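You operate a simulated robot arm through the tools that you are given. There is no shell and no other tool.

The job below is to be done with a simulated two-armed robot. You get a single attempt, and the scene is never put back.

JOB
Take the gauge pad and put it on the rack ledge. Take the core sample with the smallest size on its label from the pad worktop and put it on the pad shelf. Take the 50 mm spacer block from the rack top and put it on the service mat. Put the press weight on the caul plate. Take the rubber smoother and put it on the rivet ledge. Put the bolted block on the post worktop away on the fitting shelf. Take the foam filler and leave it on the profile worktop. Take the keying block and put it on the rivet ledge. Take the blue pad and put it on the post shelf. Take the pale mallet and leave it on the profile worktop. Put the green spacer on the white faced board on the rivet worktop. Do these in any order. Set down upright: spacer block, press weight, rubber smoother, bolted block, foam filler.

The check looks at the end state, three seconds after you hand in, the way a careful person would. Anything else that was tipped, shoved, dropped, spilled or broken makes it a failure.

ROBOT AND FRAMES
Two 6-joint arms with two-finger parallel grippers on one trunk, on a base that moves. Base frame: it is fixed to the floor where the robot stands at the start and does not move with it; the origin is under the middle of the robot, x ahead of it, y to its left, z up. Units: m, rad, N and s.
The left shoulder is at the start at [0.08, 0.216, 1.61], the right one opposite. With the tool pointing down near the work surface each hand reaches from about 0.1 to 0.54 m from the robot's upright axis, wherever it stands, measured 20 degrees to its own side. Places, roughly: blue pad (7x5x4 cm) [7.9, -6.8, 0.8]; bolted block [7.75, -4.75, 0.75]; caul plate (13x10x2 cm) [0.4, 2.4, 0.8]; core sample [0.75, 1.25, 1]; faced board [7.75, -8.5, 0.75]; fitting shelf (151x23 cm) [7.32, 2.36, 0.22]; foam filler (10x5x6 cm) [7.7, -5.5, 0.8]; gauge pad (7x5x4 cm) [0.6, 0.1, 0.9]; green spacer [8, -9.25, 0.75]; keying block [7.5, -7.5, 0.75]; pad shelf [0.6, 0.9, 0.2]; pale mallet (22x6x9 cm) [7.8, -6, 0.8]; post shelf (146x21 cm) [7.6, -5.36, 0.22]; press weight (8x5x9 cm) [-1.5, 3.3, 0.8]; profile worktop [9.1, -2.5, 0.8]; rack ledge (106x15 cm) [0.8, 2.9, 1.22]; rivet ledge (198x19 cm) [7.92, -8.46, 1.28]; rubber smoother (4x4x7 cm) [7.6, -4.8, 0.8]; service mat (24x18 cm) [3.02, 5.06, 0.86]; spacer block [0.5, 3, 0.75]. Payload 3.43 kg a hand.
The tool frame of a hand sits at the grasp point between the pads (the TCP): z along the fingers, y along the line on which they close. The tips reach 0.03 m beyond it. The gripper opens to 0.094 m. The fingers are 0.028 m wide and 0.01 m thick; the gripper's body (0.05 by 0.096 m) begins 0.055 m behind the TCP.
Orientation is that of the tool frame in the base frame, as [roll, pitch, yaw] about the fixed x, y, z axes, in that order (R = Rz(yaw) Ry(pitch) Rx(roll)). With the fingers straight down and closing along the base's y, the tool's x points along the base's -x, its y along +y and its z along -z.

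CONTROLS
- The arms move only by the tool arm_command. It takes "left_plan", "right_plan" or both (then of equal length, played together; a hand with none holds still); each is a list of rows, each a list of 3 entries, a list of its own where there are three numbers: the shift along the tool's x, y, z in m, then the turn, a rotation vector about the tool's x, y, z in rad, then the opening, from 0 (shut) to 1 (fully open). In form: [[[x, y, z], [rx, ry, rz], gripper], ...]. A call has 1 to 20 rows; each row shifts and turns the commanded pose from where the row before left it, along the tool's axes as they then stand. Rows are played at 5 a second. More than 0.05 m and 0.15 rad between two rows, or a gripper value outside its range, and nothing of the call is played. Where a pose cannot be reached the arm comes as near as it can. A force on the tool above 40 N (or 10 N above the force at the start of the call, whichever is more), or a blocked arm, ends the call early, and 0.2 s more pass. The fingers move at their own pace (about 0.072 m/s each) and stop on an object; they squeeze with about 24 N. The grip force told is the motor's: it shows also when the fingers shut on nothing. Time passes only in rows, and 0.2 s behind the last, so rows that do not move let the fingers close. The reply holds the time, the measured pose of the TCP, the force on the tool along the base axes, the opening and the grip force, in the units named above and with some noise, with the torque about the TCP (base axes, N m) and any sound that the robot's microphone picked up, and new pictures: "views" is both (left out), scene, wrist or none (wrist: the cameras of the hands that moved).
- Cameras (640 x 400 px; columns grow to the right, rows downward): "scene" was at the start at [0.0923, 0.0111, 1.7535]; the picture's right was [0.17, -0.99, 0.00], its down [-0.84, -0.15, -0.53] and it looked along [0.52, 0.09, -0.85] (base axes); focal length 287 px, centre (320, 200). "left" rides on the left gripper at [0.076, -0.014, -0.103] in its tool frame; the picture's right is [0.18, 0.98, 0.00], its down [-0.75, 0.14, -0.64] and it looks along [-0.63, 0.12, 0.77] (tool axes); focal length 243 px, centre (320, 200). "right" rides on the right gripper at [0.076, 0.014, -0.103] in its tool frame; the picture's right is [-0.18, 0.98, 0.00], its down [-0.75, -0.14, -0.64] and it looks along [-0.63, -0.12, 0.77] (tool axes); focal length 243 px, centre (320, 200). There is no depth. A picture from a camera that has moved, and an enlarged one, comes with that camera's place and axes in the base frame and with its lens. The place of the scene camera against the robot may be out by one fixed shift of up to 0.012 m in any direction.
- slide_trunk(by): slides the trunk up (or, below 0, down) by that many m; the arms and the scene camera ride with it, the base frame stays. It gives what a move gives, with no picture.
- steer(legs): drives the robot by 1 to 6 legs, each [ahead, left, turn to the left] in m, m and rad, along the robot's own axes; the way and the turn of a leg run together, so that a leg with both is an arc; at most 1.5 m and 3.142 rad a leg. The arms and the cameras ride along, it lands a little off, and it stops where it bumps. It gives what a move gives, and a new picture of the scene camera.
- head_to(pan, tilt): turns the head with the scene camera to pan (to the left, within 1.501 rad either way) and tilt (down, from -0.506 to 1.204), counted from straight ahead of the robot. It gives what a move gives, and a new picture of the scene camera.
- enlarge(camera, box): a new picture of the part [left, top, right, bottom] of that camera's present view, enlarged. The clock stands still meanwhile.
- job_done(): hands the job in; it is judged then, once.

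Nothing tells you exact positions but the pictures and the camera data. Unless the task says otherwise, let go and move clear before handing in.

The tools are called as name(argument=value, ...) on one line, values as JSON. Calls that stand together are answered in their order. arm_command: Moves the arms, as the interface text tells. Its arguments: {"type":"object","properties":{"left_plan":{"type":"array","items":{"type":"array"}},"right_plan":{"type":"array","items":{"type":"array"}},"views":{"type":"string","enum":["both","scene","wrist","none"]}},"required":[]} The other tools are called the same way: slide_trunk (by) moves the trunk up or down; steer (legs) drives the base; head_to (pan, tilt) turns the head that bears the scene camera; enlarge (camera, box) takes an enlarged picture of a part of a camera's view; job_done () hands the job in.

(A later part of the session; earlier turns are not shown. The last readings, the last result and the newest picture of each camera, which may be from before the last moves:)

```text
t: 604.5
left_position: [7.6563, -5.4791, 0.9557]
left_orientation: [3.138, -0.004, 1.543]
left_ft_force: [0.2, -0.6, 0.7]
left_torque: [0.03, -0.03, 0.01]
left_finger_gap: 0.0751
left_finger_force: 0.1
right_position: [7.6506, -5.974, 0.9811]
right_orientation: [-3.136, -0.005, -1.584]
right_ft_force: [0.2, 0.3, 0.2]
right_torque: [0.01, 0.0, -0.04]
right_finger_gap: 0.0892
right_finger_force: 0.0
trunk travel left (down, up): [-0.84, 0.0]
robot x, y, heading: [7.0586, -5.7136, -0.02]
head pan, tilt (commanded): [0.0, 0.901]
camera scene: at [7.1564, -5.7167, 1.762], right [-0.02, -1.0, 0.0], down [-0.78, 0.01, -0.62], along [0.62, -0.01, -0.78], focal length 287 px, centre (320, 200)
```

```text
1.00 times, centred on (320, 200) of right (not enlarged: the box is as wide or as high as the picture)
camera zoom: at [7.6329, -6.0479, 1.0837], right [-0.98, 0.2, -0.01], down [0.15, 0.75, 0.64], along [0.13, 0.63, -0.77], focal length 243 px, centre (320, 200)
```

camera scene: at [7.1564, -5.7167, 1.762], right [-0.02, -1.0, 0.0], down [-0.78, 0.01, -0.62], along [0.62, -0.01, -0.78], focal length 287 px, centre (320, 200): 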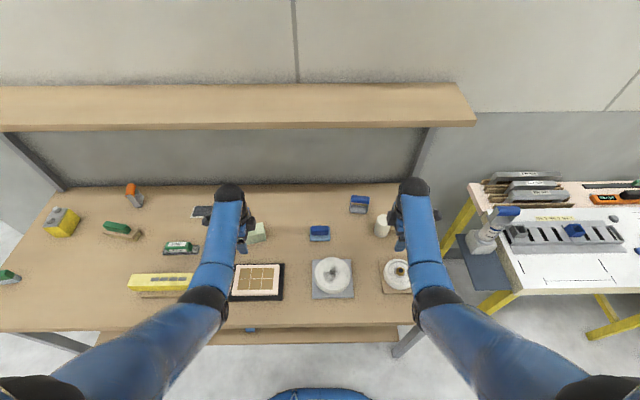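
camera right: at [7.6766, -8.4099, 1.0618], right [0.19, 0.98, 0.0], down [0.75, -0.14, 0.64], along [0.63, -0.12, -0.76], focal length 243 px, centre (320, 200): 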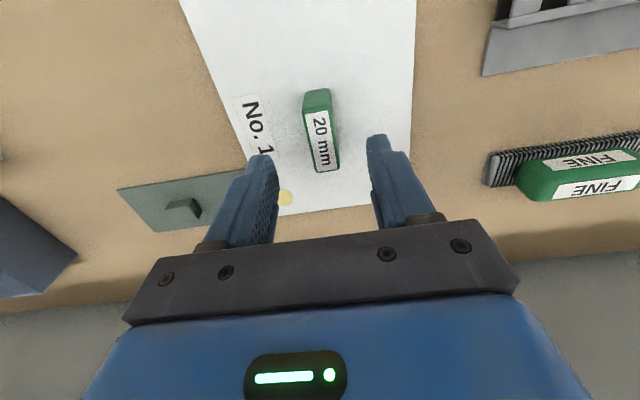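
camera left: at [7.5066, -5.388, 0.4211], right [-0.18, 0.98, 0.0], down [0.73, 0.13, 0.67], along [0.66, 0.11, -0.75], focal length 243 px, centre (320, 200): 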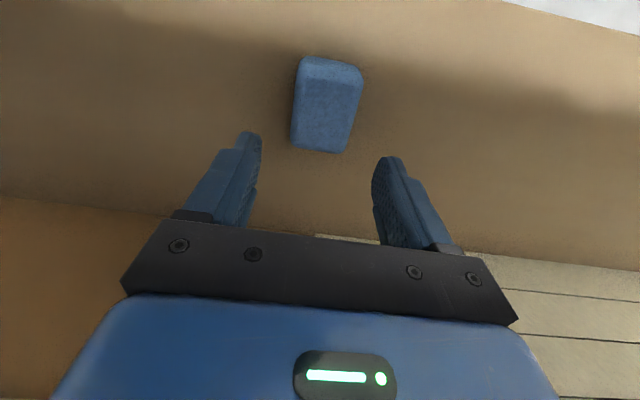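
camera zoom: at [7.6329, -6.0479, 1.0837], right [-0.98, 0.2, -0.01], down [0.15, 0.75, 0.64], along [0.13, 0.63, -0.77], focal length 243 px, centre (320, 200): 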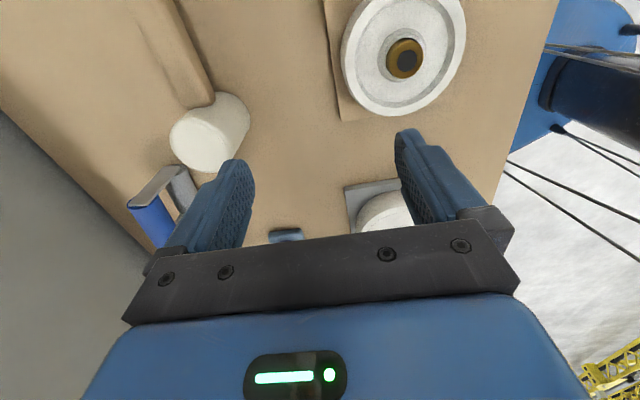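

steer(legs=[[0.086, 0.0, 0.0]])

arm_command(left_plan=[[[0, 0, 0], [0, 0, -0.135], 0.8], [[0, 0, 0], [0, 0, -0.135], 0.8], [[0, 0, 0], [0, 0, 0], 0.8]], right_plan=[[[0, -0.006, 0], [0, 0, 0], 0.95], [[0, -0.006, 0], [0, 0, 0], 0.95], [[0, 0, 0], [0, 0, 0], 0.95]], views="wrist")

```text
t: 605.6
left_position: [7.7383, -5.4805, 0.9597]
left_orientation: [3.132, -0.003, 1.543]
left_ft_force: [-1.3, -0.5, 0.6]
left_torque: [0.0, -0.05, 0.0]
left_finger_gap: 0.0751
left_finger_force: 0.0
right_position: [7.7288, -5.974, 0.9863]
right_orientation: [-3.127, -0.003, -1.587]
right_ft_force: [-0.3, 0.7, 1.1]
right_torque: [-0.02, -0.02, -0.01]
right_finger_gap: 0.0891
right_finger_force: 0.1
trunk travel left (down, up): [-0.84, 0.0]
robot x, y, heading: [7.1451, -5.7156, -0.023]
head pan, tilt (commanded): [0.0, 0.901]
camera scene: at [7.2308, -5.7179, 1.763], right [-0.02, -1.0, 0.0], down [-0.78, 0.01, -0.63], along [0.63, -0.01, -0.78], focal length 287 px, centre (320, 200)
```

scene: 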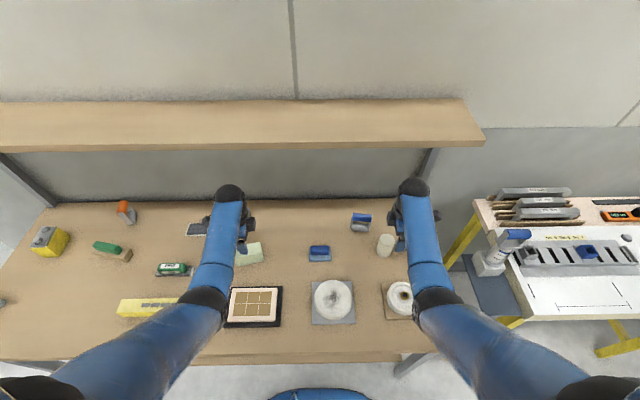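

```text
t: 606.4
left_position: [7.7443, -5.482, 0.9553]
left_orientation: [3.139, -0.004, 1.814]
left_ft_force: [-0.5, -0.3, -0.6]
left_torque: [-0.01, -0.02, -0.01]
left_finger_gap: 0.0753
left_finger_force: 0.1
right_position: [7.7475, -5.9751, 0.9805]
right_orientation: [-3.136, -0.003, -1.586]
right_ft_force: [0.6, -0.1, 0.4]
right_torque: [-0.02, -0.02, 0.0]
right_finger_gap: 0.0891
right_finger_force: 0.1
trunk travel left (down, up): [-0.84, 0.0]
robot x, y, heading: [7.1433, -5.7186, -0.019]
head pan, tilt (commanded): [0.0, 0.901]
camera right: at [7.731, -6.0503, 1.0836], right [-0.98, 0.2, -0.01], down [0.15, 0.75, 0.64], along [0.13, 0.63, -0.77], focal length 243 px, centre (320, 200)
camera left: at [7.7109, -5.41, 1.0577], right [0.91, 0.42, 0.0], down [0.32, -0.7, 0.64], along [0.27, -0.58, -0.77], focal length 243 px, centre (320, 200)
```

right: 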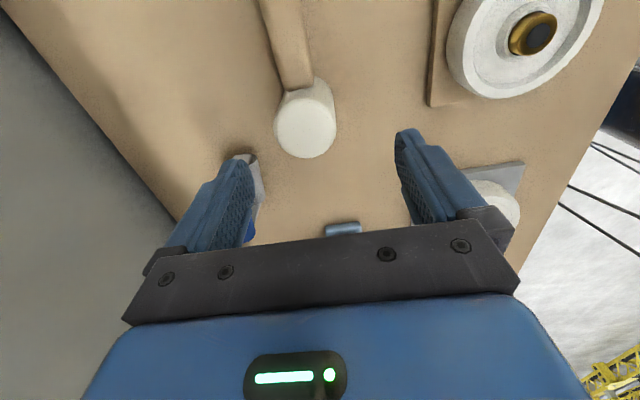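
left: 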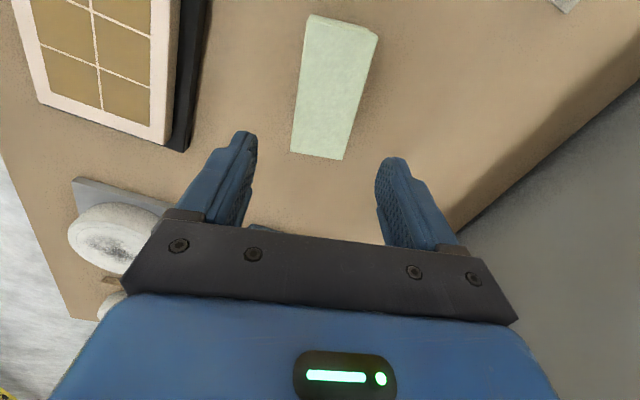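

arm_command(left_plan=[[[0.01, 0.0045, 0], [0, 0, 0], 0.8], [[0.01, 0.0045, 0], [0, 0, 0], 0.8], [[0, 0, 0], [0, 0, 0], 0.8]], right_plan=[[[-0.004, -0.006, 0], [0, 0, 0], 0.95], [[-0.004, -0.006, 0], [0, 0, 0], 0.95], [[0, 0, 0], [0, 0, 0], 0.95]], views="none")

slide_trunk(by=-0.06)

enlarge(camera="left", box=[0, 0, 640, 400])

enlarge(camera="right", box=[0, 0, 640, 400])

```text
t: 607.2
left_position: [7.7488, -5.4618, 0.9542]
left_orientation: [3.14, -0.003, 1.814]
left_ft_force: [-0.3, -0.1, -0.2]
left_torque: [-0.02, 0.0, -0.02]
left_finger_gap: 0.0754
left_finger_force: 0.1
right_position: [7.7631, -5.9676, 0.9788]
right_orientation: [-3.139, -0.003, -1.586]
right_ft_force: [0.3, 0.1, -0.5]
right_torque: [0.0, 0.02, 0.01]
right_finger_gap: 0.0891
right_finger_force: 0.1
trunk travel left (down, up): [-0.84, 0.0]
robot x, y, heading: [7.1478, -5.7179, -0.019]
head pan, tilt (commanded): [0.0, 0.901]
```

```text
t: 608.2
left_position: [7.7483, -5.4601, 0.8928]
left_orientation: [3.137, -0.003, 1.813]
left_ft_force: [-0.4, 0.1, -0.8]
left_torque: [0.01, -0.01, -0.01]
left_finger_gap: 0.0755
left_finger_force: 0.0
right_position: [7.7638, -5.966, 0.9205]
right_orientation: [-3.135, -0.003, -1.587]
right_ft_force: [0.8, -0.3, 0.0]
right_torque: [0.0, -0.02, -0.04]
right_finger_gap: 0.0891
right_finger_force: 0.1
trunk travel left (down, up): [-0.78, 0.06]
robot x, y, heading: [7.1463, -5.716, -0.021]
head pan, tilt (commanded): [0.0, 0.901]
```

```text
1.00 times, centred on (320, 200) of left (not enlarged: the box is as wide or as high as the picture)
camera zoom: at [7.7163, -5.3895, 0.9965], right [0.91, 0.41, 0.0], down [0.32, -0.7, 0.64], along [0.27, -0.58, -0.77], focal length 243 px, centre (320, 200)
```

zoom: 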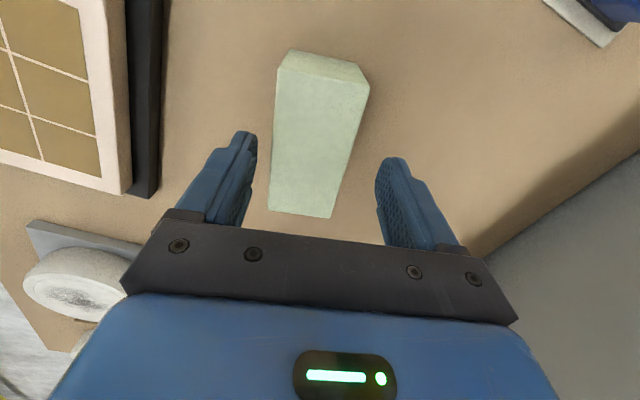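

```text
1.00 times, centred on (320, 200) of right (not enlarged: the box is as wide or as high as the picture)
camera zoom: at [7.7457, -6.0421, 1.023], right [-0.98, 0.2, -0.01], down [0.15, 0.75, 0.64], along [0.13, 0.63, -0.77], focal length 243 px, centre (320, 200)
```

zoom: 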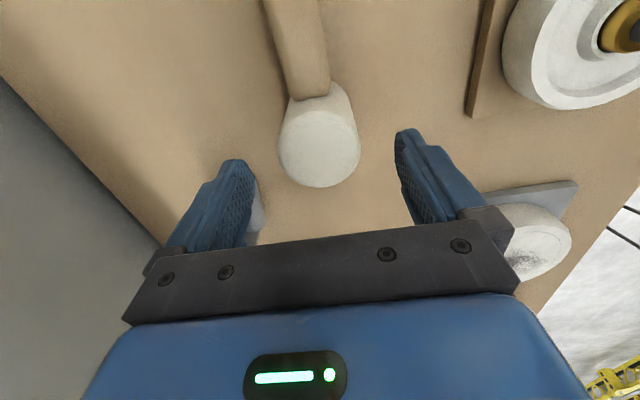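

arm_command(left_plan=[[[0.005, -0.003, 0], [0, 0, 0], 0.8], [[0, 0, 0], [0, 0, 0], 0.8]], right_plan=[[[0.005, 0, 0], [0, 0, 0], 0.95], [[0, 0, 0], [0, 0, 0], 0.95]], views="none")

slide_trunk(by=-0.052)

enlarge(camera="left", box=[0, 0, 640, 400])

enlarge(camera="right", box=[0, 0, 640, 400])

```text
t: 608.8
left_position: [7.7444, -5.4575, 0.8941]
left_orientation: [3.139, -0.003, 1.811]
left_ft_force: [0.2, -0.7, -0.3]
left_torque: [0.02, 0.0, 0.0]
left_finger_gap: 0.0752
left_finger_force: 0.1
right_position: [7.7629, -5.9726, 0.9211]
right_orientation: [-3.139, -0.003, -1.587]
right_ft_force: [0.1, 0.2, 0.4]
right_torque: [0.05, 0.02, 0.03]
right_finger_gap: 0.0893
right_finger_force: 0.0
trunk travel left (down, up): [-0.78, 0.06]
robot x, y, heading: [7.1448, -5.7095, -0.021]
head pan, tilt (commanded): [0.0, 0.901]
```

```text
t: 609.7
left_position: [7.7445, -5.4564, 0.8418]
left_orientation: [3.14, -0.004, 1.813]
left_ft_force: [-0.5, -0.2, -0.6]
left_torque: [0.0, 0.01, -0.01]
left_finger_gap: 0.0751
left_finger_force: 0.0
right_position: [7.7627, -5.9724, 0.8672]
right_orientation: [-3.136, -0.003, -1.586]
right_ft_force: [-0.4, 0.4, -0.4]
right_torque: [0.01, 0.01, 0.0]
right_finger_gap: 0.0893
right_finger_force: 0.2
trunk travel left (down, up): [-0.728, 0.112]
robot x, y, heading: [7.1445, -5.7134, -0.013]
head pan, tilt (commanded): [0.0, 0.901]
```

```text
1.00 times, centred on (320, 200) of left (not enlarged: the box is as wide or as high as the picture)
camera zoom: at [7.7122, -5.3858, 0.9441], right [0.91, 0.41, 0.0], down [0.32, -0.7, 0.64], along [0.27, -0.58, -0.77], focal length 243 px, centre (320, 200)
```

zoom: 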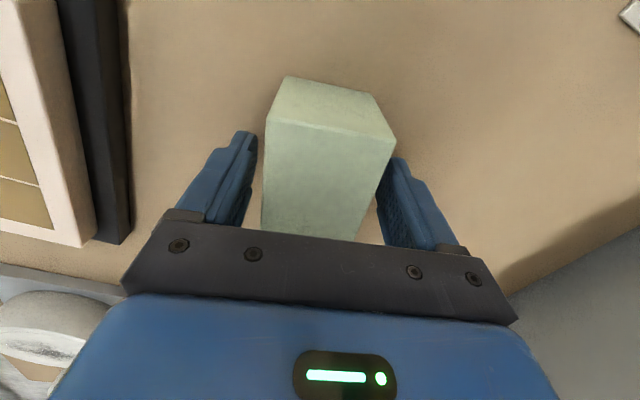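

```text
1.00 times, centred on (320, 200) of right (not enlarged: the box is as wide or as high as the picture)
camera zoom: at [7.7459, -6.0468, 0.971], right [-0.98, 0.2, -0.01], down [0.15, 0.75, 0.64], along [0.13, 0.63, -0.77], focal length 243 px, centre (320, 200)
```

zoom: 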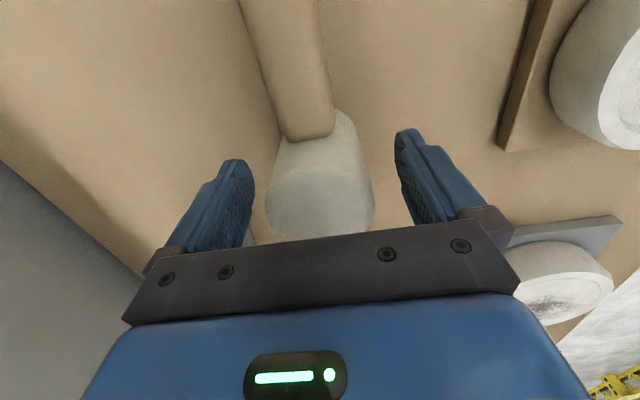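

Both hands straddle their objects. I close both and check the gaps.

arm_command(left_plan=[[[0, 0, 0], [0, 0, 0], 0.42], [[0, 0, 0], [0, 0, 0], 0.42], [[0, 0, 0], [0, 0, 0], 0.42], [[0, 0, 0], [0, 0, 0], 0.42]], right_plan=[[[0, 0, 0], [0, 0, 0], 0.45], [[0, 0, 0], [0, 0, 0], 0.45], [[0, 0, 0], [0, 0, 0], 0.45], [[0, 0, 0], [0, 0, 0], 0.45]], views="wrist")

```text
t: 610.7
left_position: [7.7447, -5.4569, 0.8415]
left_orientation: [3.138, -0.004, 1.813]
left_ft_force: [0.6, -0.2, 1.4]
left_torque: [-0.05, 0.02, 0.0]
left_finger_gap: 0.053
left_finger_force: 24.1
right_position: [7.7637, -5.9717, 0.8682]
right_orientation: [-3.136, -0.003, -1.585]
right_ft_force: [1.2, -0.6, 1.8]
right_torque: [-0.09, 0.05, 0.05]
right_finger_gap: 0.0575
right_finger_force: 24.0
trunk travel left (down, up): [-0.728, 0.112]
robot x, y, heading: [7.1452, -5.716, -0.021]
head pan, tilt (commanded): [0.0, 0.901]
camera right: at [7.7461, -6.0468, 0.9711], right [-0.98, 0.2, -0.01], down [0.15, 0.75, 0.64], along [0.13, 0.63, -0.77], focal length 243 px, centre (320, 200)
camera left: at [7.7124, -5.3858, 0.9441], right [0.91, 0.41, 0.0], down [0.32, -0.7, 0.64], along [0.27, -0.58, -0.77], focal length 243 px, centre (320, 200)
```

right: 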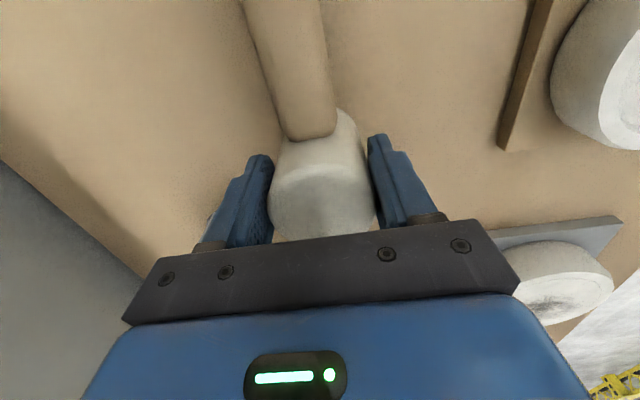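
left: 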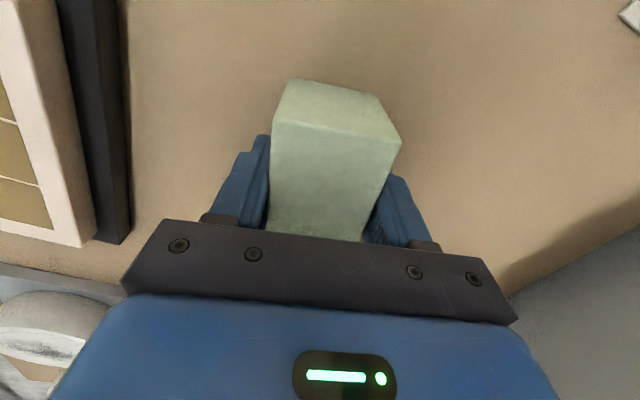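

slide_trunk(by=0.03)

slide_trunk(by=0.082)

steer(legs=[[-0.5, 0.0, 0.01]])

enlarge(camera="right", box=[0, 0, 640, 400])

enlarge(camera="left", box=[0, 0, 640, 400])

```text
t: 611.5
left_position: [7.7441, -5.4567, 0.8716]
left_orientation: [3.14, -0.003, 1.813]
left_ft_force: [-0.1, -0.6, -0.1]
left_torque: [-0.04, -0.02, 0.0]
left_finger_gap: 0.0531
left_finger_force: 23.4
right_position: [7.7635, -5.9713, 0.8961]
right_orientation: [-3.136, -0.003, -1.586]
right_ft_force: [-0.4, -0.2, -5.6]
right_torque: [0.07, 0.03, 0.0]
right_finger_gap: 0.0573
right_finger_force: 23.9
trunk travel left (down, up): [-0.758, 0.082]
robot x, y, heading: [7.1466, -5.7151, -0.024]
head pan, tilt (commanded): [0.0, 0.901]
```

```text
t: 612.7
left_position: [7.7453, -5.4576, 0.9526]
left_orientation: [3.14, -0.003, 1.813]
left_ft_force: [0.0, -0.8, 0.0]
left_torque: [0.0, -0.02, 0.02]
left_finger_gap: 0.053
left_finger_force: 24.4
right_position: [7.764, -5.9717, 0.9787]
right_orientation: [-3.136, -0.003, -1.586]
right_ft_force: [0.4, 0.5, -5.4]
right_torque: [0.06, 0.0, -0.03]
right_finger_gap: 0.0573
right_finger_force: 23.8
trunk travel left (down, up): [-0.84, 0.0]
robot x, y, heading: [7.1476, -5.714, -0.017]
head pan, tilt (commanded): [0.0, 0.901]
```

```text
t: 615.5
left_position: [7.2639, -5.4438, 0.9516]
left_orientation: [-3.14, -0.004, 1.825]
left_ft_force: [0.4, -0.2, -0.6]
left_torque: [-0.03, -0.01, 0.0]
left_finger_gap: 0.0529
left_finger_force: 24.0
right_position: [7.2868, -5.958, 0.9782]
right_orientation: [-3.14, -0.003, -1.575]
right_ft_force: [-0.5, -0.2, -4.7]
right_torque: [0.05, 0.03, 0.01]
right_finger_gap: 0.0573
right_finger_force: 23.9
trunk travel left (down, up): [-0.84, 0.0]
robot x, y, heading: [6.6651, -5.7076, -0.009]
head pan, tilt (commanded): [0.0, 0.901]
camera scene: at [6.7693, -5.7112, 1.7614], right [-0.01, -1.0, 0.0], down [-0.79, 0.01, -0.62], along [0.62, 0.0, -0.79], focal length 287 px, centre (320, 200)
```

scene: 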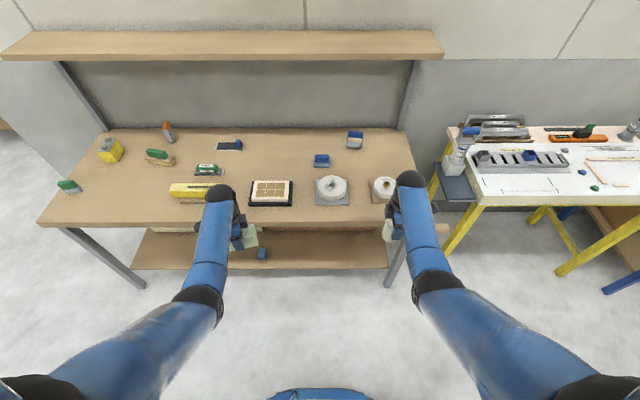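

```text
1.00 times, centred on (320, 200) of right (not enlarged: the box is as wide or as high as the picture)
camera zoom: at [7.2715, -6.0335, 1.0811], right [-0.98, 0.19, 0.0], down [0.14, 0.76, 0.64], along [0.12, 0.63, -0.77], focal length 243 px, centre (320, 200)
```

zoom: 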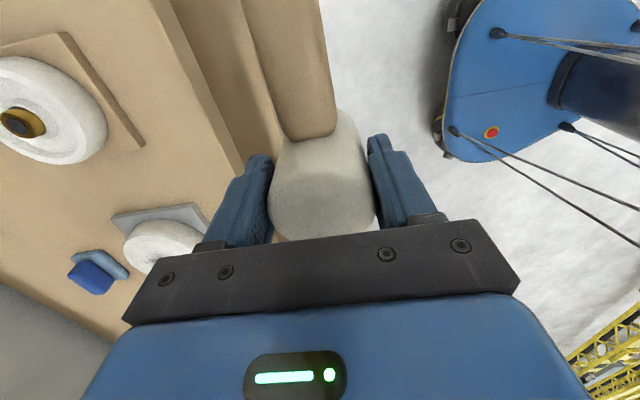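

```text
1.00 times, centred on (320, 200) of left (not enlarged: the box is as wide or as high as the picture)
camera zoom: at [7.2296, -5.3731, 1.0545], right [0.91, 0.43, 0.0], down [0.33, -0.7, 0.64], along [0.27, -0.58, -0.77], focal length 243 px, centre (320, 200)
```

zoom: 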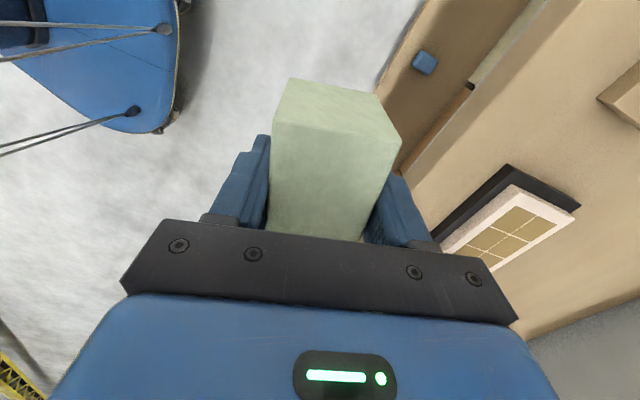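

Both are held. I strafe north along the aisle to the profile worktop.

steer(legs=[[0.0, 1.1, -0.01], [0.0, 1.1, -0.02], [0.0, 0.95, -0.02]])

head_to(pan=0.0, tilt=0.5)

```text
t: 631.0
left_position: [7.2804, -2.2966, 0.9516]
left_orientation: [3.14, -0.005, 1.816]
left_ft_force: [0.6, -0.3, 0.3]
left_torque: [0.04, 0.03, 0.0]
left_finger_gap: 0.0532
left_finger_force: 24.3
right_position: [7.3, -2.8123, 0.9798]
right_orientation: [-3.138, -0.002, -1.583]
right_ft_force: [0.1, -0.6, -4.9]
right_torque: [0.04, 0.0, 0.01]
right_finger_gap: 0.0571
right_finger_force: 23.9
trunk travel left (down, up): [-0.84, 0.0]
robot x, y, heading: [6.6802, -2.5524, -0.009]
head pan, tilt (commanded): [0.0, 0.901]
camera scene: at [6.7824, -2.5609, 1.7617], right [-0.02, -1.0, 0.0], down [-0.78, 0.01, -0.62], along [0.62, -0.01, -0.78], focal length 287 px, centre (320, 200)
```

scene: 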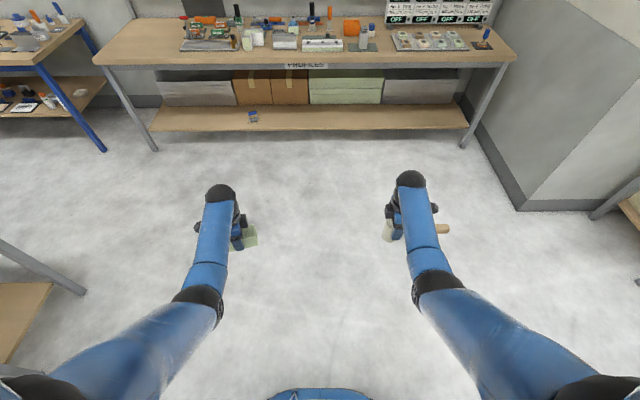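

```text
t: 631.8
left_position: [7.2809, -2.2963, 0.952]
left_orientation: [3.139, -0.003, 1.814]
left_ft_force: [0.0, -0.5, 0.6]
left_torque: [-0.02, 0.01, 0.01]
left_finger_gap: 0.0529
left_finger_force: 24.2
right_position: [7.299, -2.8099, 0.9782]
right_orientation: [-3.138, -0.004, -1.584]
right_ft_force: [0.1, -0.5, -4.5]
right_torque: [0.06, 0.0, 0.01]
right_finger_gap: 0.0572
right_finger_force: 23.6
trunk travel left (down, up): [-0.84, 0.0]
robot x, y, heading: [6.6835, -2.5563, -0.013]
head pan, tilt (commanded): [0.0, 0.499]
camera scene: at [6.7979, -2.559, 1.7955], right [-0.02, -1.0, 0.0], down [-0.48, 0.01, -0.88], along [0.88, -0.01, -0.48], focal length 287 px, centre (320, 200)
```

scene: 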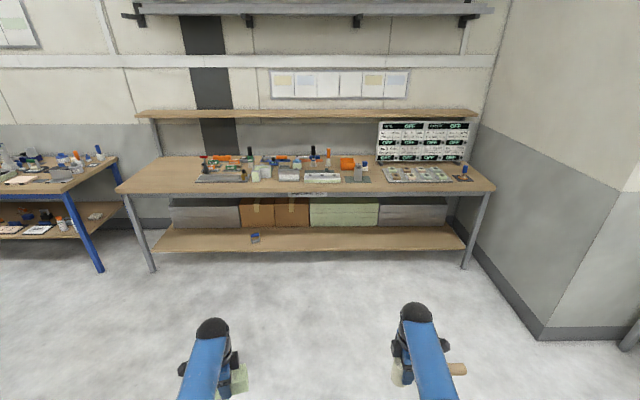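

enlarge(camera="scene", box=[110, 110, 510, 270])

enlarge(camera="scene", box=[110, 140, 310, 215])

enlarge(camera="scene", box=[300, 140, 500, 215])

```text
1.60 times, centred on (310, 190) of scene
camera zoom: at [6.7979, -2.559, 1.7955], right [-0.02, -1.0, 0.0], down [-0.48, 0.01, -0.88], along [0.88, -0.01, -0.48], focal length 460 px, centre (336, 216)
```

zoom: 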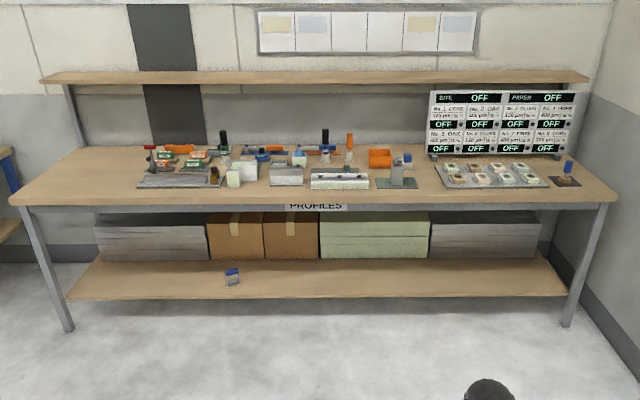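

```text
3.20 times, centred on (210, 178) of scene
camera zoom: at [6.7979, -2.559, 1.7955], right [-0.02, -1.0, 0.0], down [-0.48, 0.01, -0.88], along [0.88, -0.01, -0.48], focal length 919 px, centre (672, 272)
```

zoom: 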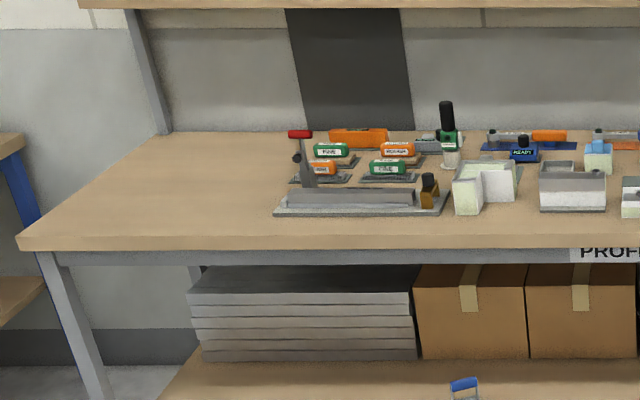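

```text
3.20 times, centred on (400, 178) of scene
camera zoom: at [6.7979, -2.559, 1.7955], right [-0.02, -1.0, 0.0], down [-0.48, 0.01, -0.88], along [0.88, -0.01, -0.48], focal length 919 px, centre (64, 272)
```

zoom: 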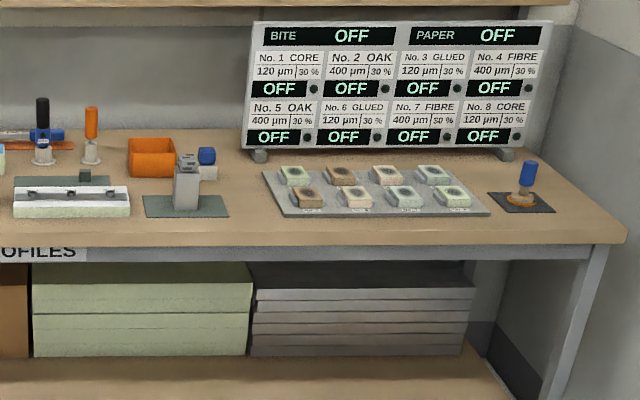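

The profile worktop has a free area at its left (north) end around (8.95, -1.2). I raise the right hand with the mallet a bit, then drive there.

arm_command(right_plan=[[[0, 0, -0.025], [0, 0, 0], 0.45], [[0, 0, -0.025], [0, 0, 0], 0.45], [[0, 0, -0.025], [0, 0, 0], 0.45], [[0, 0, -0.025], [0, 0, 0], 0.45], [[0, 0, 0], [0, 0, 0], 0.45]], views="none")

steer(legs=[[1.28, 0.0, 0.013], [0.0, 1.1, -0.02]])

head_to(pan=0.0, tilt=0.8)

```text
t: 633.0
left_position: [7.28, -2.2967, 0.9527]
left_orientation: [3.14, -0.004, 1.815]
left_ft_force: [-0.6, -0.4, -0.1]
left_torque: [0.0, -0.01, 0.0]
left_finger_gap: 0.0529
left_finger_force: 24.2
right_position: [7.2974, -2.8096, 1.0803]
right_orientation: [-3.138, -0.005, -1.582]
right_ft_force: [-0.4, -0.1, -3.9]
right_torque: [0.08, -0.02, 0.0]
right_finger_gap: 0.0568
right_finger_force: 24.0
trunk travel left (down, up): [-0.84, 0.0]
robot x, y, heading: [6.6809, -2.5561, -0.017]
head pan, tilt (commanded): [0.0, 0.499]
```

```text
t: 644.7
left_position: [8.5633, -1.2102, 0.9537]
left_orientation: [3.141, -0.005, 1.812]
left_ft_force: [-0.2, -0.5, 0.1]
left_torque: [0.01, -0.03, -0.01]
left_finger_gap: 0.0533
left_finger_force: 23.9
right_position: [8.5797, -1.7254, 1.0796]
right_orientation: [-3.138, -0.001, -1.588]
right_ft_force: [-0.3, 0.1, -4.5]
right_torque: [0.08, 0.0, 0.02]
right_finger_gap: 0.0566
right_finger_force: 24.2
trunk travel left (down, up): [-0.84, 0.0]
robot x, y, heading: [7.9624, -1.4674, -0.012]
head pan, tilt (commanded): [0.0, 0.499]
camera scene: at [8.0801, -1.4717, 1.7955], right [-0.02, -1.0, 0.0], down [-0.48, 0.01, -0.88], along [0.88, -0.02, -0.48], focal length 287 px, centre (320, 200)
```

scene: 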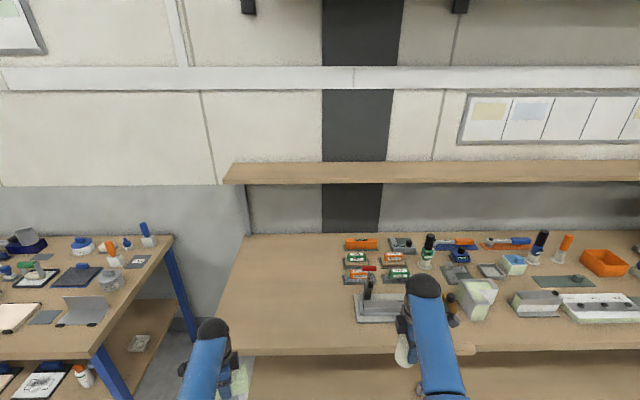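

```text
t: 645.5
left_position: [8.5643, -1.2094, 0.9536]
left_orientation: [3.14, -0.004, 1.811]
left_ft_force: [-0.3, -0.3, 0.1]
left_torque: [0.01, 0.0, 0.03]
left_finger_gap: 0.0531
left_finger_force: 23.9
right_position: [8.5795, -1.7238, 1.0803]
right_orientation: [-3.136, -0.003, -1.59]
right_ft_force: [0.3, 1.0, -5.8]
right_torque: [0.09, 0.0, 0.0]
right_finger_gap: 0.057
right_finger_force: 24.2
trunk travel left (down, up): [-0.84, 0.0]
robot x, y, heading: [7.9628, -1.4644, -0.022]
head pan, tilt (commanded): [0.0, 0.799]
camera scene: at [8.07, -1.4699, 1.7696], right [-0.02, -1.0, 0.0], down [-0.72, 0.01, -0.7], along [0.7, -0.01, -0.72], focal length 287 px, centre (320, 200)
```

scene: 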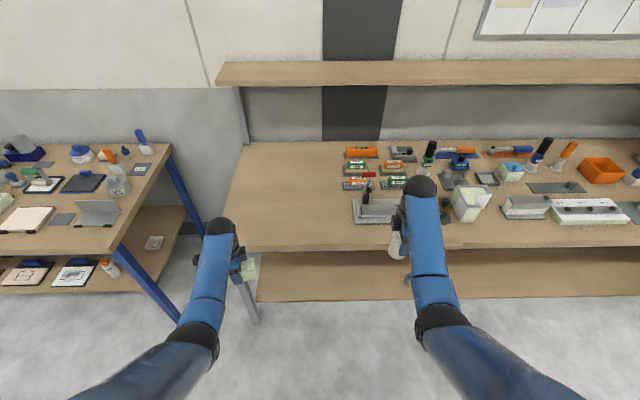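

steer(legs=[[0.42, 0.0, 0.02]])

enlarge(camera="left", box=[0, 0, 640, 400])

```text
t: 648.0
left_position: [8.966, -1.1989, 0.9546]
left_orientation: [3.137, -0.002, 1.834]
left_ft_force: [-1.2, 0.3, -0.1]
left_torque: [0.03, -0.02, 0.02]
left_finger_gap: 0.0526
left_finger_force: 24.0
right_position: [8.9939, -1.7139, 1.0812]
right_orientation: [-3.136, -0.003, -1.564]
right_ft_force: [-0.4, -0.6, -5.5]
right_torque: [0.05, -0.01, 0.0]
right_finger_gap: 0.0568
right_finger_force: 23.7
trunk travel left (down, up): [-0.84, 0.0]
robot x, y, heading: [8.3702, -1.4715, 0.003]
head pan, tilt (commanded): [0.0, 0.799]
camera scene: at [8.476, -1.4708, 1.77], right [0.0, -1.0, 0.0], down [-0.72, 0.0, -0.7], along [0.7, 0.0, -0.72], focal length 287 px, centre (320, 200)
```

scene: 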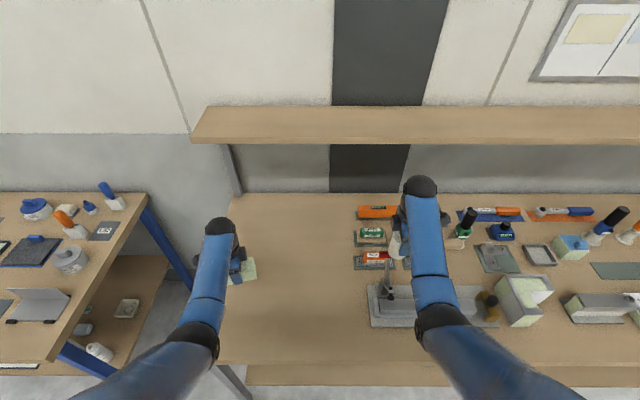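

```text
1.00 times, centred on (320, 200) of left (not enlarged: the box is as wide or as high as the picture)
camera zoom: at [8.9311, -1.1282, 1.0573], right [0.9, 0.43, 0.0], down [0.33, -0.69, 0.64], along [0.28, -0.58, -0.77], focal length 243 px, centre (320, 200)
```

zoom: 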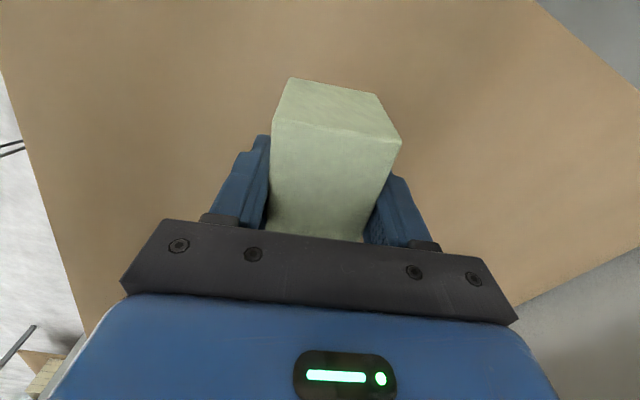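

arm_command(left_plan=[[[0.0075, -0.028, 0], [0, 0, 0], 0.42], [[0.0075, -0.028, 0], [0, 0, 0], 0.42], [[0.0075, -0.028, 0], [0, 0, 0], 0.42], [[0, 0, 0.03], [0, 0, 0], 0.42], [[0, 0, 0.025], [0, 0, 0], 0.42], [[0, 0, 0], [0, 0, 0], 0.42]], views="wrist")

```text
t: 649.4
left_position: [8.8795, -1.1987, 0.8983]
left_orientation: [3.14, -0.003, 1.833]
left_ft_force: [-0.7, 0.4, 1.2]
left_torque: [0.02, -0.04, -0.03]
left_finger_gap: 0.053
left_finger_force: 24.1
right_position: [8.9939, -1.7133, 1.0811]
right_orientation: [-3.139, -0.005, -1.563]
right_ft_force: [0.1, 0.8, -4.5]
right_torque: [0.06, 0.03, -0.01]
right_finger_gap: 0.0567
right_finger_force: 24.3
trunk travel left (down, up): [-0.84, 0.0]
robot x, y, heading: [8.3782, -1.4739, 0.005]
head pan, tilt (commanded): [0.0, 0.799]
camera left: at [8.8458, -1.127, 0.9996], right [0.9, 0.43, 0.0], down [0.33, -0.69, 0.64], along [0.28, -0.58, -0.77], focal length 243 px, centre (320, 200)
```

left: 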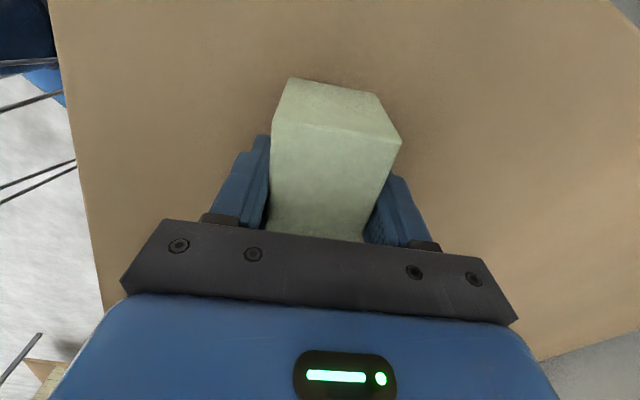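

arm_command(left_plan=[[[0, 0, 0.006], [0, 0, 0], 0.42], [[0, 0, 0.004], [0, 0, 0], 0.42], [[0, 0, 0], [0, 0, 0], 0.42]], views="none")

arm_command(left_plan=[[[0, 0, 0.004], [0, 0, 0], 0.42], [[0, 0, 0.004], [0, 0, 0], 0.42], [[0, 0, 0], [0, 0, 0], 0.42]], views="none")

arm_command(left_plan=[[[0, 0, 0.004], [0, 0, 0], 0.42], [[0, 0, 0.004], [0, 0, 0], 0.42], [[0, 0, 0], [0, 0, 0], 0.42]], views="wrist")

```text
t: 650.2
left_position: [8.8821, -1.1984, 0.8907]
left_orientation: [3.136, -0.004, 1.834]
left_ft_force: [-1.1, 1.9, 23.1]
left_torque: [-0.04, 0.08, -0.02]
left_finger_gap: 0.0532
left_finger_force: 24.5
right_position: [8.9939, -1.7141, 1.0805]
right_orientation: [-3.137, -0.001, -1.563]
right_ft_force: [0.6, -0.2, -4.9]
right_torque: [0.05, 0.01, -0.04]
right_finger_gap: 0.0566
right_finger_force: 23.7
trunk travel left (down, up): [-0.84, 0.0]
robot x, y, heading: [8.3738, -1.4643, 0.005]
head pan, tilt (commanded): [0.0, 0.799]
```

```text
t: 651.0
left_position: [8.8798, -1.1986, 0.8802]
left_orientation: [3.136, -0.004, 1.834]
left_ft_force: [5.1, 2.3, 20.8]
left_torque: [0.01, 0.0, 0.05]
left_finger_gap: 0.0531
left_finger_force: 24.1
right_position: [8.9944, -1.7144, 1.0797]
right_orientation: [-3.138, -0.004, -1.564]
right_ft_force: [0.9, 0.5, -5.4]
right_torque: [0.08, 0.01, -0.01]
right_finger_gap: 0.0566
right_finger_force: 24.3
trunk travel left (down, up): [-0.84, 0.0]
robot x, y, heading: [8.3704, -1.4683, 0.003]
head pan, tilt (commanded): [0.0, 0.799]
```

```text
t: 651.5
left_position: [8.8811, -1.1987, 0.8813]
left_orientation: [3.136, -0.005, 1.835]
left_ft_force: [-12.0, -3.8, 24.3]
left_torque: [-0.39, 0.93, -0.11]
left_finger_gap: 0.0532
left_finger_force: 24.0
right_position: [8.9939, -1.7138, 1.0794]
right_orientation: [-3.136, -0.001, -1.564]
right_ft_force: [0.6, 0.2, -5.0]
right_torque: [0.06, -0.02, 0.04]
right_finger_gap: 0.0566
right_finger_force: 24.1
trunk travel left (down, up): [-0.84, 0.0]
robot x, y, heading: [8.3732, -1.47, 0.005]
head pan, tilt (commanded): [0.0, 0.799]
stopped in row 2 (left hand): the force on the tool passed its limit at 43 N (the readings are from after the stop); the commanded pose is now the measured one
camera left: at [8.8454, -1.128, 0.983], right [0.9, 0.43, 0.01], down [0.33, -0.69, 0.64], along [0.28, -0.57, -0.77], focal length 243 px, centre (320, 200)
```

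left: 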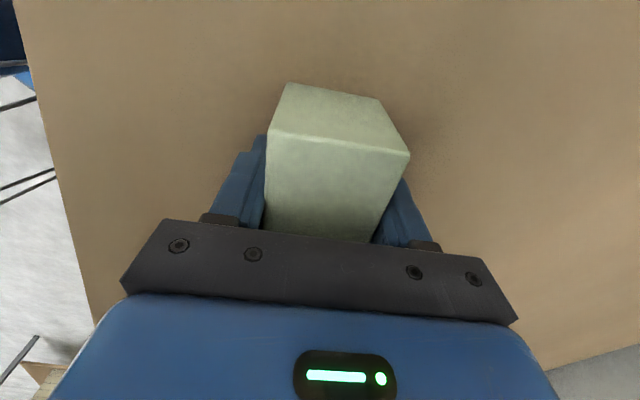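

The foam rests on the surface (z ≈ 0.85). I release it and raise the hand.

arm_command(left_plan=[[[0, 0, -0.003], [0, 0, 0], 0.62], [[0, 0, 0], [0, 0, 0], 0.75], [[0, 0, 0], [0, 0, 0], 0.85], [[0, 0, -0.02], [0, 0, 0], 0.85], [[0, 0, -0.03], [0, 0, 0], 0.85], [[0, 0, -0.03], [0, 0, 0], 0.85], [[0, 0, -0.03], [0, 0, 0], 0.85], [[0, 0, 0], [0, 0, 0], 0.85]], views="wrist")

```text
t: 653.3
left_position: [8.8802, -1.2016, 0.9919]
left_orientation: [3.137, -0.002, 1.835]
left_ft_force: [0.1, -0.6, -0.4]
left_torque: [0.01, -0.02, 0.02]
left_finger_gap: 0.0796
left_finger_force: 0.1
right_position: [8.9952, -1.7122, 1.0793]
right_orientation: [-3.137, -0.002, -1.564]
right_ft_force: [1.2, -0.6, -5.2]
right_torque: [0.03, 0.01, 0.0]
right_finger_gap: 0.0568
right_finger_force: 24.4
trunk travel left (down, up): [-0.84, 0.0]
robot x, y, heading: [8.3708, -1.4715, -0.004]
head pan, tilt (commanded): [0.0, 0.799]
camera left: at [8.8456, -1.13, 1.0954], right [0.9, 0.43, 0.01], down [0.33, -0.69, 0.64], along [0.28, -0.57, -0.77], focal length 243 px, centre (320, 200)
```

left: 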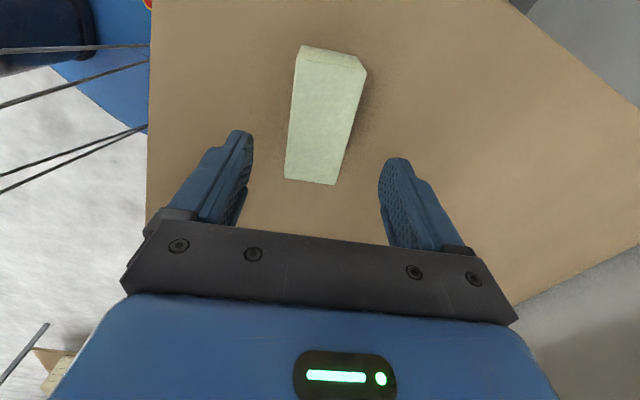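

Foam stands on the profile worktop. Next I place the mallet: I pull the left hand back a little and shift so the right hand is over free space.

arm_command(left_plan=[[[0.0087, -0.0322, -0.01], [0, 0, 0], 0.85], [[0.0087, -0.0322, -0.01], [0, 0, 0], 0.85], [[0.0087, -0.0322, -0.01], [0, 0, 0], 0.85], [[0, 0, 0], [0, 0, 0], 0.85]], views="none")

steer(legs=[[0.0, 0.4, 0.0]])

enlarge(camera="right", box=[0, 0, 640, 400])

```text
t: 654.3
left_position: [8.7814, -1.1999, 1.0197]
left_orientation: [3.137, -0.004, 1.835]
left_ft_force: [0.4, -1.2, 0.3]
left_torque: [-0.02, 0.04, 0.01]
left_finger_gap: 0.0797
left_finger_force: 0.1
right_position: [8.9954, -1.714, 1.079]
right_orientation: [-3.139, -0.003, -1.564]
right_ft_force: [-0.4, -0.1, -5.2]
right_torque: [0.04, 0.01, -0.03]
right_finger_gap: 0.0567
right_finger_force: 23.7
trunk travel left (down, up): [-0.84, 0.0]
robot x, y, heading: [8.3725, -1.4674, 0.006]
head pan, tilt (commanded): [0.0, 0.799]
```

```text
t: 656.9
left_position: [8.7818, -0.7935, 1.0202]
left_orientation: [3.133, -0.006, 1.83]
left_ft_force: [0.4, 0.3, 0.4]
left_torque: [0.05, -0.01, -0.01]
left_finger_gap: 0.0801
left_finger_force: 0.1
right_position: [8.9935, -1.3066, 1.0796]
right_orientation: [-3.138, -0.002, -1.571]
right_ft_force: [0.2, 0.0, -4.5]
right_torque: [0.04, 0.0, -0.02]
right_finger_gap: 0.0566
right_finger_force: 23.7
trunk travel left (down, up): [-0.84, 0.0]
robot x, y, heading: [8.3692, -1.0591, -0.004]
head pan, tilt (commanded): [0.0, 0.799]
camera scene: at [8.4796, -1.0641, 1.7696], right [0.0, -1.0, 0.0], down [-0.72, 0.0, -0.7], along [0.7, 0.0, -0.72], focal length 287 px, centre (320, 200)
```

scene: 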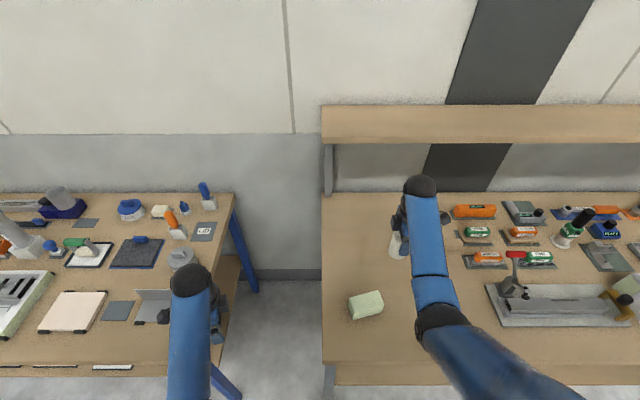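

```text
1.00 times, centred on (320, 200) of right (not enlarged: the box is as wide or as high as the picture)
camera zoom: at [8.9785, -1.3827, 1.1817], right [-0.98, 0.18, 0.0], down [0.14, 0.75, 0.64], along [0.12, 0.63, -0.77], focal length 243 px, centre (320, 200)
```

zoom: 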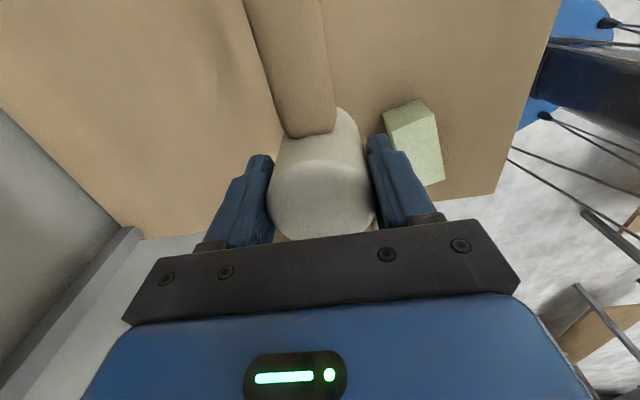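

arm_command(right_plan=[[[0, 0, 0.03], [0, 0, 0], 0.45], [[0, 0, 0.03], [0, 0, 0], 0.45], [[0, 0, 0.03], [0, 0, 0], 0.45], [[0, 0, 0.03], [0, 0, 0], 0.45], [[0, 0, 0.025], [0, 0, 0], 0.45], [[0, 0, 0], [0, 0, 0], 0.45]], views="wrist")

```text
t: 658.3
left_position: [8.7812, -0.7909, 1.0192]
left_orientation: [3.137, -0.003, 1.83]
left_ft_force: [0.2, 0.1, -0.3]
left_torque: [-0.02, 0.01, -0.02]
left_finger_gap: 0.0798
left_finger_force: 0.1
right_position: [8.9943, -1.3091, 0.9376]
right_orientation: [-3.14, -0.003, -1.569]
right_ft_force: [-0.3, -0.2, -5.0]
right_torque: [0.08, 0.01, 0.0]
right_finger_gap: 0.0566
right_finger_force: 23.9
trunk travel left (down, up): [-0.84, 0.0]
robot x, y, heading: [8.373, -1.0614, 0.001]
head pan, tilt (commanded): [0.0, 0.799]
camera right: at [8.9794, -1.3839, 1.0399], right [-0.98, 0.18, 0.0], down [0.14, 0.76, 0.64], along [0.12, 0.63, -0.77], focal length 243 px, centre (320, 200)
```

right: 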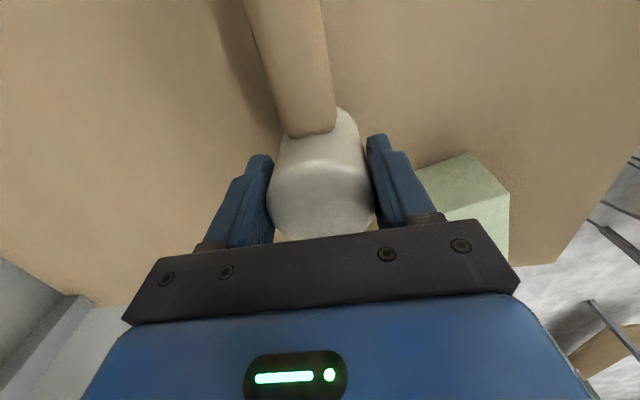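

arm_command(right_plan=[[[0, 0, 0.006], [0, 0, 0], 0.45], [[0, 0, 0.005], [0, 0, 0], 0.45], [[0, 0, 0], [0, 0, 0], 0.45]], views="none")

```text
t: 659.1
left_position: [8.7812, -0.7909, 1.0189]
left_orientation: [3.136, -0.006, 1.83]
left_ft_force: [-0.4, 0.4, 0.0]
left_torque: [0.02, 0.03, 0.0]
left_finger_gap: 0.0797
left_finger_force: 0.0
right_position: [8.9946, -1.3074, 0.9246]
right_orientation: [-3.14, -0.003, -1.569]
right_ft_force: [-1.0, 0.3, -4.6]
right_torque: [0.05, -0.01, 0.0]
right_finger_gap: 0.0564
right_finger_force: 24.0
trunk travel left (down, up): [-0.84, 0.0]
robot x, y, heading: [8.3698, -1.0614, -0.005]
head pan, tilt (commanded): [0.0, 0.799]
```

arm_command(right_plan=[[[0, 0, 0.004], [0, 0, 0], 0.45], [[0, 0, 0], [0, 0, 0], 0.45]], views="none")

arm_command(right_plan=[[[0, 0, 0.003], [0, 0, 0], 0.45], [[0, 0, 0], [0, 0, 0], 0.45]], views="none")

```text
t: 659.7
left_position: [8.7819, -0.7909, 1.0192]
left_orientation: [3.138, -0.003, 1.829]
left_ft_force: [0.6, 0.7, -0.4]
left_torque: [0.03, -0.02, 0.01]
left_finger_gap: 0.08
left_finger_force: 0.0
right_position: [8.9941, -1.3072, 0.9211]
right_orientation: [-3.138, -0.004, -1.569]
right_ft_force: [-0.4, 0.4, -5.0]
right_torque: [0.05, -0.01, 0.04]
right_finger_gap: 0.0565
right_finger_force: 23.8
trunk travel left (down, up): [-0.84, 0.0]
robot x, y, heading: [8.373, -1.0599, 0.002]
head pan, tilt (commanded): [0.0, 0.799]
```

```text
t: 660.3
left_position: [8.7812, -0.7902, 1.0195]
left_orientation: [3.137, -0.003, 1.828]
left_ft_force: [0.4, 0.1, -0.5]
left_torque: [0.03, 0.0, -0.04]
left_finger_gap: 0.08
left_finger_force: 0.0
right_position: [8.9947, -1.3065, 0.9203]
right_orientation: [-3.136, -0.002, -1.57]
right_ft_force: [0.7, -0.5, 1.0]
right_torque: [-0.04, 0.03, 0.01]
right_finger_gap: 0.0566
right_finger_force: 23.7
trunk travel left (down, up): [-0.84, 0.0]
robot x, y, heading: [8.3734, -1.062, -0.001]
head pan, tilt (commanded): [0.0, 0.799]
```

Contact felt. I release the mallet and raise.

arm_command(right_plan=[[[0, 0, 0.001], [0, 0, 0], 0.64], [[0, 0, 0], [0, 0, 0], 0.75], [[0, 0, 0], [0, 0, 0], 0.9], [[0, 0, 0], [0, 0, 0], 0.95], [[0, 0, -0.02], [0, 0, 0], 0.95], [[0, 0, -0.03], [0, 0, 0], 0.95], [[0, 0, -0.03], [0, 0, 0], 0.95], [[0, 0, -0.03], [0, 0, 0], 0.95], [[0, 0, -0.02], [0, 0, 0], 0.95], [[0, 0, 0], [0, 0, 0], 0.95]], views="both")

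```text
t: 662.5
left_position: [8.7806, -0.7902, 1.0199]
left_orientation: [3.133, -0.004, 1.829]
left_ft_force: [-0.1, -0.7, 0.5]
left_torque: [0.02, -0.01, 0.0]
left_finger_gap: 0.0798
left_finger_force: 0.1
right_position: [8.9924, -1.3068, 1.0451]
right_orientation: [-3.138, -0.003, -1.57]
right_ft_force: [-0.1, 0.8, 0.3]
right_torque: [-0.02, 0.02, 0.03]
right_finger_gap: 0.0892
right_finger_force: 0.1
trunk travel left (down, up): [-0.84, 0.0]
robot x, y, heading: [8.3713, -1.0525, 0.003]
head pan, tilt (commanded): [0.0, 0.799]
camera scene: at [8.4787, -1.0596, 1.7697], right [0.0, -1.0, 0.0], down [-0.72, 0.0, -0.7], along [0.7, 0.0, -0.72], focal length 287 px, centre (320, 200)
camera right: at [8.9771, -1.3814, 1.1488], right [-0.98, 0.18, 0.0], down [0.14, 0.76, 0.64], along [0.12, 0.63, -0.77], focal length 243 px, centre (320, 200)
```

scene: 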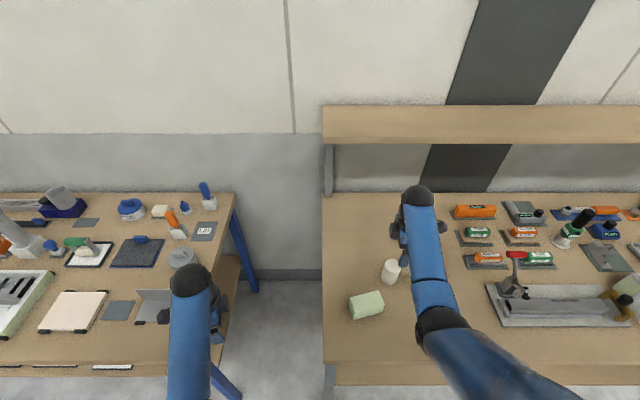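
right: 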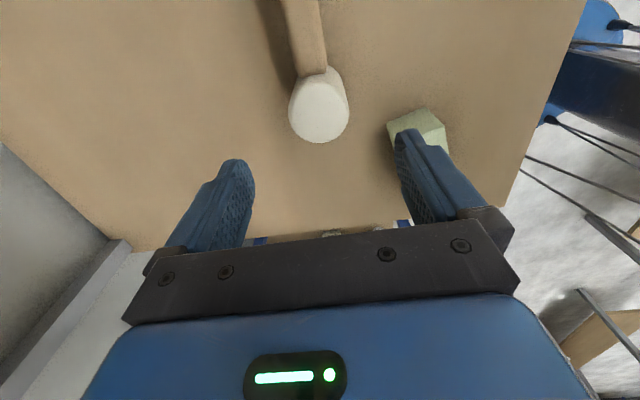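

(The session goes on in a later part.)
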